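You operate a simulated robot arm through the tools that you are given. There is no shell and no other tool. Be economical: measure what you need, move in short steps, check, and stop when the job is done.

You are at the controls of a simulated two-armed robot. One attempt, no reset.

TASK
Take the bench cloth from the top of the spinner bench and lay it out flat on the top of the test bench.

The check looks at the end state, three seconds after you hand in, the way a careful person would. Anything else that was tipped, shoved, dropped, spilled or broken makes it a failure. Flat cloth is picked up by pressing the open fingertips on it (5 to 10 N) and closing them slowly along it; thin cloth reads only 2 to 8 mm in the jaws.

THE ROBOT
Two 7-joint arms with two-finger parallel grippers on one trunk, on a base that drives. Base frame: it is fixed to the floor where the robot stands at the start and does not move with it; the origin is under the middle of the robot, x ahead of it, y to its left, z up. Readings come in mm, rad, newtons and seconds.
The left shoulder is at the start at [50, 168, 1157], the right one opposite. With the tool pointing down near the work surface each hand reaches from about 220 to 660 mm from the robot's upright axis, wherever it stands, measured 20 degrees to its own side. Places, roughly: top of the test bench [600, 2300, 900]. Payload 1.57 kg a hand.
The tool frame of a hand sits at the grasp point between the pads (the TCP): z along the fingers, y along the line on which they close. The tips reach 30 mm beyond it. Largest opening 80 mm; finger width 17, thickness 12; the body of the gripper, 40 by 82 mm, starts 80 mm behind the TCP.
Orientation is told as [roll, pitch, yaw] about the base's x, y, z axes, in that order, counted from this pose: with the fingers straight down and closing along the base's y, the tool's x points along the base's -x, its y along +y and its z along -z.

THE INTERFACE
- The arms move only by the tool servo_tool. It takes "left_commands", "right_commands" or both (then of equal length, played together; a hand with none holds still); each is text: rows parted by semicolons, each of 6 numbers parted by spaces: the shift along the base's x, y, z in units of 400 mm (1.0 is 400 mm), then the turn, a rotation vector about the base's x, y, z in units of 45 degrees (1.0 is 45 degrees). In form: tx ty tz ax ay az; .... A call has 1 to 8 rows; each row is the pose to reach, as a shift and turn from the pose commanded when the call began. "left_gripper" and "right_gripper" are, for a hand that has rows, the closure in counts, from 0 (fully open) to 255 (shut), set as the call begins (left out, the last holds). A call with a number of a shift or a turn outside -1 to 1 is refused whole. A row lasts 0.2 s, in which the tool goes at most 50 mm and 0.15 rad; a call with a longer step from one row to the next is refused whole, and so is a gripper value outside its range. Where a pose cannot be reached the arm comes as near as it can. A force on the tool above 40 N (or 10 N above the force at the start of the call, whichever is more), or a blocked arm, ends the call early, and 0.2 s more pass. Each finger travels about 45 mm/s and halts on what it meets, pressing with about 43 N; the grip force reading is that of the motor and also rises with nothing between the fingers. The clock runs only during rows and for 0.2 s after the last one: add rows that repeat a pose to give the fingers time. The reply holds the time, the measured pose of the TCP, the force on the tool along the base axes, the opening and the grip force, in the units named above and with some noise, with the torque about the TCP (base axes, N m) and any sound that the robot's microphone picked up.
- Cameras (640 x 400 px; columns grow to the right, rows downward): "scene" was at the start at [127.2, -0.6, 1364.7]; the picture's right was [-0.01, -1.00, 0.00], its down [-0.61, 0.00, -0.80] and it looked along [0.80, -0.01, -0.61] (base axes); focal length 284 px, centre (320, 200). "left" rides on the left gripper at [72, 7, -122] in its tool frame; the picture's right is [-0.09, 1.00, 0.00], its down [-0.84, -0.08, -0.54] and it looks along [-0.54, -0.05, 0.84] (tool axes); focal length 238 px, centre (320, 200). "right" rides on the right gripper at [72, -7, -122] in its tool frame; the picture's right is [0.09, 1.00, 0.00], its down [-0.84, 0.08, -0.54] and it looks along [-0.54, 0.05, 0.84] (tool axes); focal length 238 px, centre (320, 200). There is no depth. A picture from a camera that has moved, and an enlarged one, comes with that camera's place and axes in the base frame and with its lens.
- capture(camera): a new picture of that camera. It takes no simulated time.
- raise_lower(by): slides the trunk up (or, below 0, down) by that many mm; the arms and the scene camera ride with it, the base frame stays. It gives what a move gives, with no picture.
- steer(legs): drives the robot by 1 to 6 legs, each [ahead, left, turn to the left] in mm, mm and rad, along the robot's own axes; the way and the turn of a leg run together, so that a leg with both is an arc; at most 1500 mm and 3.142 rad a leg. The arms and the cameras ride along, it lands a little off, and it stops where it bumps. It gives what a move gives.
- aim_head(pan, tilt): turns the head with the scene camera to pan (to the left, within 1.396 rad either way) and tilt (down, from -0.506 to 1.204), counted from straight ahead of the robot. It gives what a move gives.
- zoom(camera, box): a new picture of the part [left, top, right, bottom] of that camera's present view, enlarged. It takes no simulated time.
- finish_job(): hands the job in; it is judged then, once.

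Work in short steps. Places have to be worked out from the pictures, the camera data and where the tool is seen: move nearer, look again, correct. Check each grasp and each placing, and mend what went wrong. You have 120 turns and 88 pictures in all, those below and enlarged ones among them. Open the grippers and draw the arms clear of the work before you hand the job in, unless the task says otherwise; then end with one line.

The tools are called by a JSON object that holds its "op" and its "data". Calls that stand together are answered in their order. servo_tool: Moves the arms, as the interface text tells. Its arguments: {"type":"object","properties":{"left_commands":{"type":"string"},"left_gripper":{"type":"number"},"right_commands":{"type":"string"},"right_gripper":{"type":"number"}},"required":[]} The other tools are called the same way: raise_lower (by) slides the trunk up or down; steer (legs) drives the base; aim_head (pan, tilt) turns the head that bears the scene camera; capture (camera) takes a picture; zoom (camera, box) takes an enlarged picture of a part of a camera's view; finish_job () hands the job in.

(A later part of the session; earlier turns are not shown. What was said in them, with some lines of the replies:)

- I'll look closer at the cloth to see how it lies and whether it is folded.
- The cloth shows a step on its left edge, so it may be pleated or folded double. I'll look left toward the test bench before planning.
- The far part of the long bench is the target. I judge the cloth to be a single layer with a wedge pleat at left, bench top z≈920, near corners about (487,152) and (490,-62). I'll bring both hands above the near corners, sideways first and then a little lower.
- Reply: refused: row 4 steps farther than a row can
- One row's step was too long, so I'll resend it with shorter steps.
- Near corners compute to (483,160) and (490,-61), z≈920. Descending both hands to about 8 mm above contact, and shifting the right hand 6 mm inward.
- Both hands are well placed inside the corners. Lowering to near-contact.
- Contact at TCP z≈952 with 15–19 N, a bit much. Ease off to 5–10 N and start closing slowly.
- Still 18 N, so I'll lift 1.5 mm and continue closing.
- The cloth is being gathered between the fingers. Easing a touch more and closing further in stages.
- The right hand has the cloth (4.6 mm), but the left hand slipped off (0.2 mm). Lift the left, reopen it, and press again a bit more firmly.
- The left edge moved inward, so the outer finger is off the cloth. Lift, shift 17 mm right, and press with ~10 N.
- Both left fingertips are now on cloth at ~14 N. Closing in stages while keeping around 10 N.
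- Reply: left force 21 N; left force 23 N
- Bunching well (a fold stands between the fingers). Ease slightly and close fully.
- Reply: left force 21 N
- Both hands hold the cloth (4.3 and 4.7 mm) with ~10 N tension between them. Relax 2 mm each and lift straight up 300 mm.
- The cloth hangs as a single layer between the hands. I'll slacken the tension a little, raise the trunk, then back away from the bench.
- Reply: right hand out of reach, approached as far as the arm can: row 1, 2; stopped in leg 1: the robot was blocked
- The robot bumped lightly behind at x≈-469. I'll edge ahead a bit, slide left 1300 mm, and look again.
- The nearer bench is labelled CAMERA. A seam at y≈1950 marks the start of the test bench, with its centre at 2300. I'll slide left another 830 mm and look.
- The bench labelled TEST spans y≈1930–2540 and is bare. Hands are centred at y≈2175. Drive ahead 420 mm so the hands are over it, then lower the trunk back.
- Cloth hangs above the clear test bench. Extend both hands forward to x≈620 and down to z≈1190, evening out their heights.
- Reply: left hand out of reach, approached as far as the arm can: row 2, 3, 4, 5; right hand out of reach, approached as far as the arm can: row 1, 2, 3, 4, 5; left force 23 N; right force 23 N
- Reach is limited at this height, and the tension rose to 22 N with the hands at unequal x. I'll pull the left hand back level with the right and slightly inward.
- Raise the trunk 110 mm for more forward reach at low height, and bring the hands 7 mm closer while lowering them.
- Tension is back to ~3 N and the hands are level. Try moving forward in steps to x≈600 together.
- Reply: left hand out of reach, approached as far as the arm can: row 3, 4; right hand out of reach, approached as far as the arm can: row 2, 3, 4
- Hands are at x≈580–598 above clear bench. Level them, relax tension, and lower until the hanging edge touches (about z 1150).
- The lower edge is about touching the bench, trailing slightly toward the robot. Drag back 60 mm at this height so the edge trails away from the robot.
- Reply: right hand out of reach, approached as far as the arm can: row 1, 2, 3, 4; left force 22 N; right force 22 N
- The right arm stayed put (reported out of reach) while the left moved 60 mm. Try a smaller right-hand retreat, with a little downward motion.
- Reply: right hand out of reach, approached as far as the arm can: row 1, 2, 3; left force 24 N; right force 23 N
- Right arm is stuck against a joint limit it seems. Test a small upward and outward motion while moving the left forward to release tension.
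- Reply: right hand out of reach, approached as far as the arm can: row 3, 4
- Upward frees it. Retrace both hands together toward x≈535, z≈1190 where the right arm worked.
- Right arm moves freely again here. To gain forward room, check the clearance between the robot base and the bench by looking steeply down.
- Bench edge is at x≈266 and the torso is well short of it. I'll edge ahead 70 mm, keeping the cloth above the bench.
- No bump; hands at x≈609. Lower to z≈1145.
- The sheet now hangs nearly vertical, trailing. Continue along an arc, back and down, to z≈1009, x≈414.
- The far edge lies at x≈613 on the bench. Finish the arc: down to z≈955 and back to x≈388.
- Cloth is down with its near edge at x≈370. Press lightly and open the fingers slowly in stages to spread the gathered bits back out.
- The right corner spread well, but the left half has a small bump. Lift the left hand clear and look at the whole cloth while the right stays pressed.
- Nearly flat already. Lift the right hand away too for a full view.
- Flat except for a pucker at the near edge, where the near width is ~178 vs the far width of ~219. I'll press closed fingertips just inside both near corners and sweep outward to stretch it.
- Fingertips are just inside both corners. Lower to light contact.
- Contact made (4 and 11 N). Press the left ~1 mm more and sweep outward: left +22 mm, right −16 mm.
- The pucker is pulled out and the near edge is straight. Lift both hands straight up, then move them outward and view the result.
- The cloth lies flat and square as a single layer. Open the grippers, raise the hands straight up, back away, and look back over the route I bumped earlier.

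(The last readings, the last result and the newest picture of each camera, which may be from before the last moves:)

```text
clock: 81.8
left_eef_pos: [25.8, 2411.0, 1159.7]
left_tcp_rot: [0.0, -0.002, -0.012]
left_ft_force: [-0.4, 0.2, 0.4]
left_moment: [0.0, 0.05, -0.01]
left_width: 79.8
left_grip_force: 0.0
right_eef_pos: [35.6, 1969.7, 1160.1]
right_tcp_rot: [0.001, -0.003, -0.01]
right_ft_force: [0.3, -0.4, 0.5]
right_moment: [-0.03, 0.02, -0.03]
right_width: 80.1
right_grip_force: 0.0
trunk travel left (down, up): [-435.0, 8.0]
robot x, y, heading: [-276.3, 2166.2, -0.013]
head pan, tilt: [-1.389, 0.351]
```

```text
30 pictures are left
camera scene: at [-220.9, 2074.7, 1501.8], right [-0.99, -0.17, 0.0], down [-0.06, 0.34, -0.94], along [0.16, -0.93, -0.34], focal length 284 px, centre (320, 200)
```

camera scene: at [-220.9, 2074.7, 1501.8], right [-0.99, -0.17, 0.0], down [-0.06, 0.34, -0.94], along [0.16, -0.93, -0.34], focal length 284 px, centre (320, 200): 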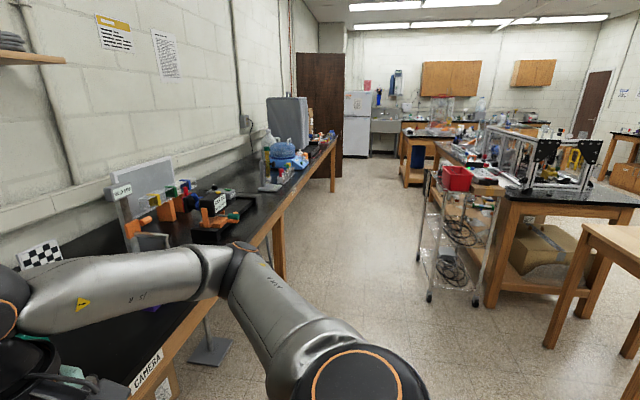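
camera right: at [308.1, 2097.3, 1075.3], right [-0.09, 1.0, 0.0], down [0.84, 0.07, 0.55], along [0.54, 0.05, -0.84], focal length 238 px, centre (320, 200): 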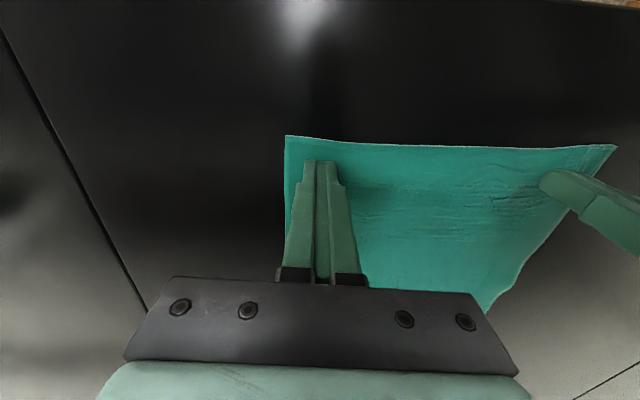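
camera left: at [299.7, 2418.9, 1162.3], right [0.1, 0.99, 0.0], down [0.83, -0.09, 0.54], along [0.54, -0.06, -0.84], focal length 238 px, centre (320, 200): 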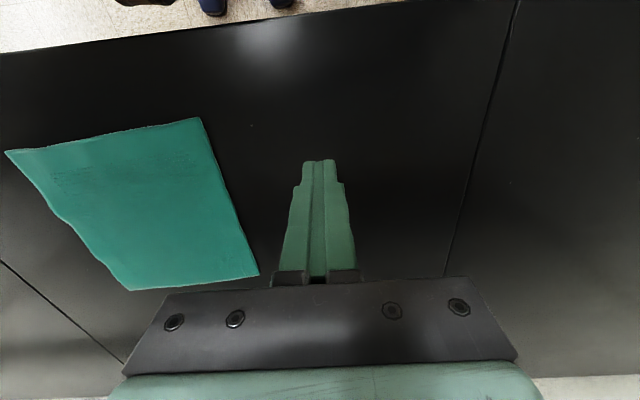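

Behind the start spot stands a wire cart, probably what the base touched. Zoom to check that it and its contents are upright.

{"op": "zoom", "data": {"camera": "scene", "box": [390, 110, 560, 310]}}

{"op": "zoom", "data": {"camera": "scene", "box": [100, 90, 350, 260]}}

```text
2.00 times, centred on (475, 210) of scene
camera zoom: at [-220.9, 2074.7, 1501.8], right [-0.99, -0.17, 0.0], down [-0.06, 0.34, -0.94], along [0.16, -0.93, -0.34], focal length 567 px, centre (10, 180)
```

zoom: 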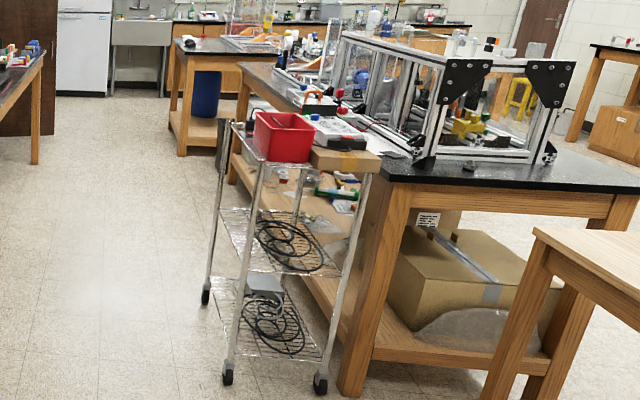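

```text
2.35 times, centred on (225, 175) of scene
camera zoom: at [-220.9, 2074.7, 1501.8], right [-0.99, -0.17, 0.0], down [-0.06, 0.34, -0.94], along [0.16, -0.93, -0.34], focal length 668 px, centre (544, 259)
```

zoom: 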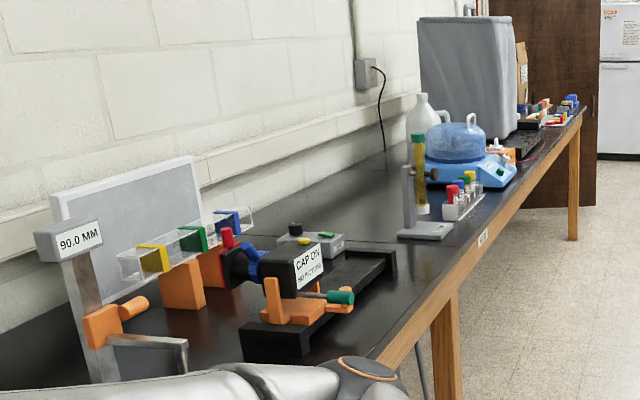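

The cart and everything on the benches look upright and in place. One last look at the cloth.

{"op": "aim_head", "data": {"pan": 0, "tilt": 0.6}}

{"op": "capture", "data": {"camera": "scene"}}

```text
clock: 83.3
left_eef_pos: [25.5, 2411.5, 1159.5]
left_tcp_rot: [0.0, -0.001, -0.01]
left_ft_force: [-0.1, -0.9, -0.2]
left_moment: [0.02, 0.02, 0.0]
left_width: 80.1
left_grip_force: 0.1
right_eef_pos: [34.4, 1970.8, 1159.1]
right_tcp_rot: [0.002, -0.004, -0.009]
right_ft_force: [0.3, 0.1, 0.3]
right_moment: [0.0, 0.0, -0.04]
right_width: 79.9
right_grip_force: 0.0
trunk travel left (down, up): [-435.0, 8.0]
robot x, y, heading: [-279.7, 2166.8, -0.017]
head pan, tilt: [0.0, 0.6]
```

```text
27 pictures are left
camera scene: at [-148.3, 2165.3, 1479.1], right [-0.01, -1.0, 0.0], down [-0.56, 0.01, -0.83], along [0.83, -0.01, -0.56], focal length 284 px, centre (320, 200)
```

scene: 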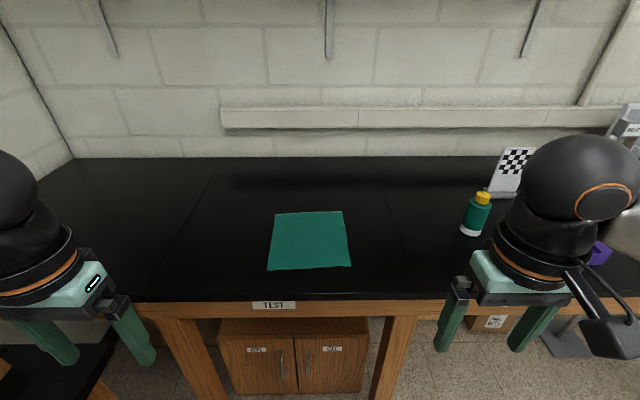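

The cloth lies flat on the TEST bench, the arms are clear and the grippers are open. Handing in.

{"op": "finish_job", "data": {}}

```text
The job is handed in.
```

The bench cloth is laid out flat, as a single layer, on the test bench; early on the base bumped something behind the start spot (probably the wire cart), which looked upright and undisturbed afterwards, though I had no earlier picture to compare.
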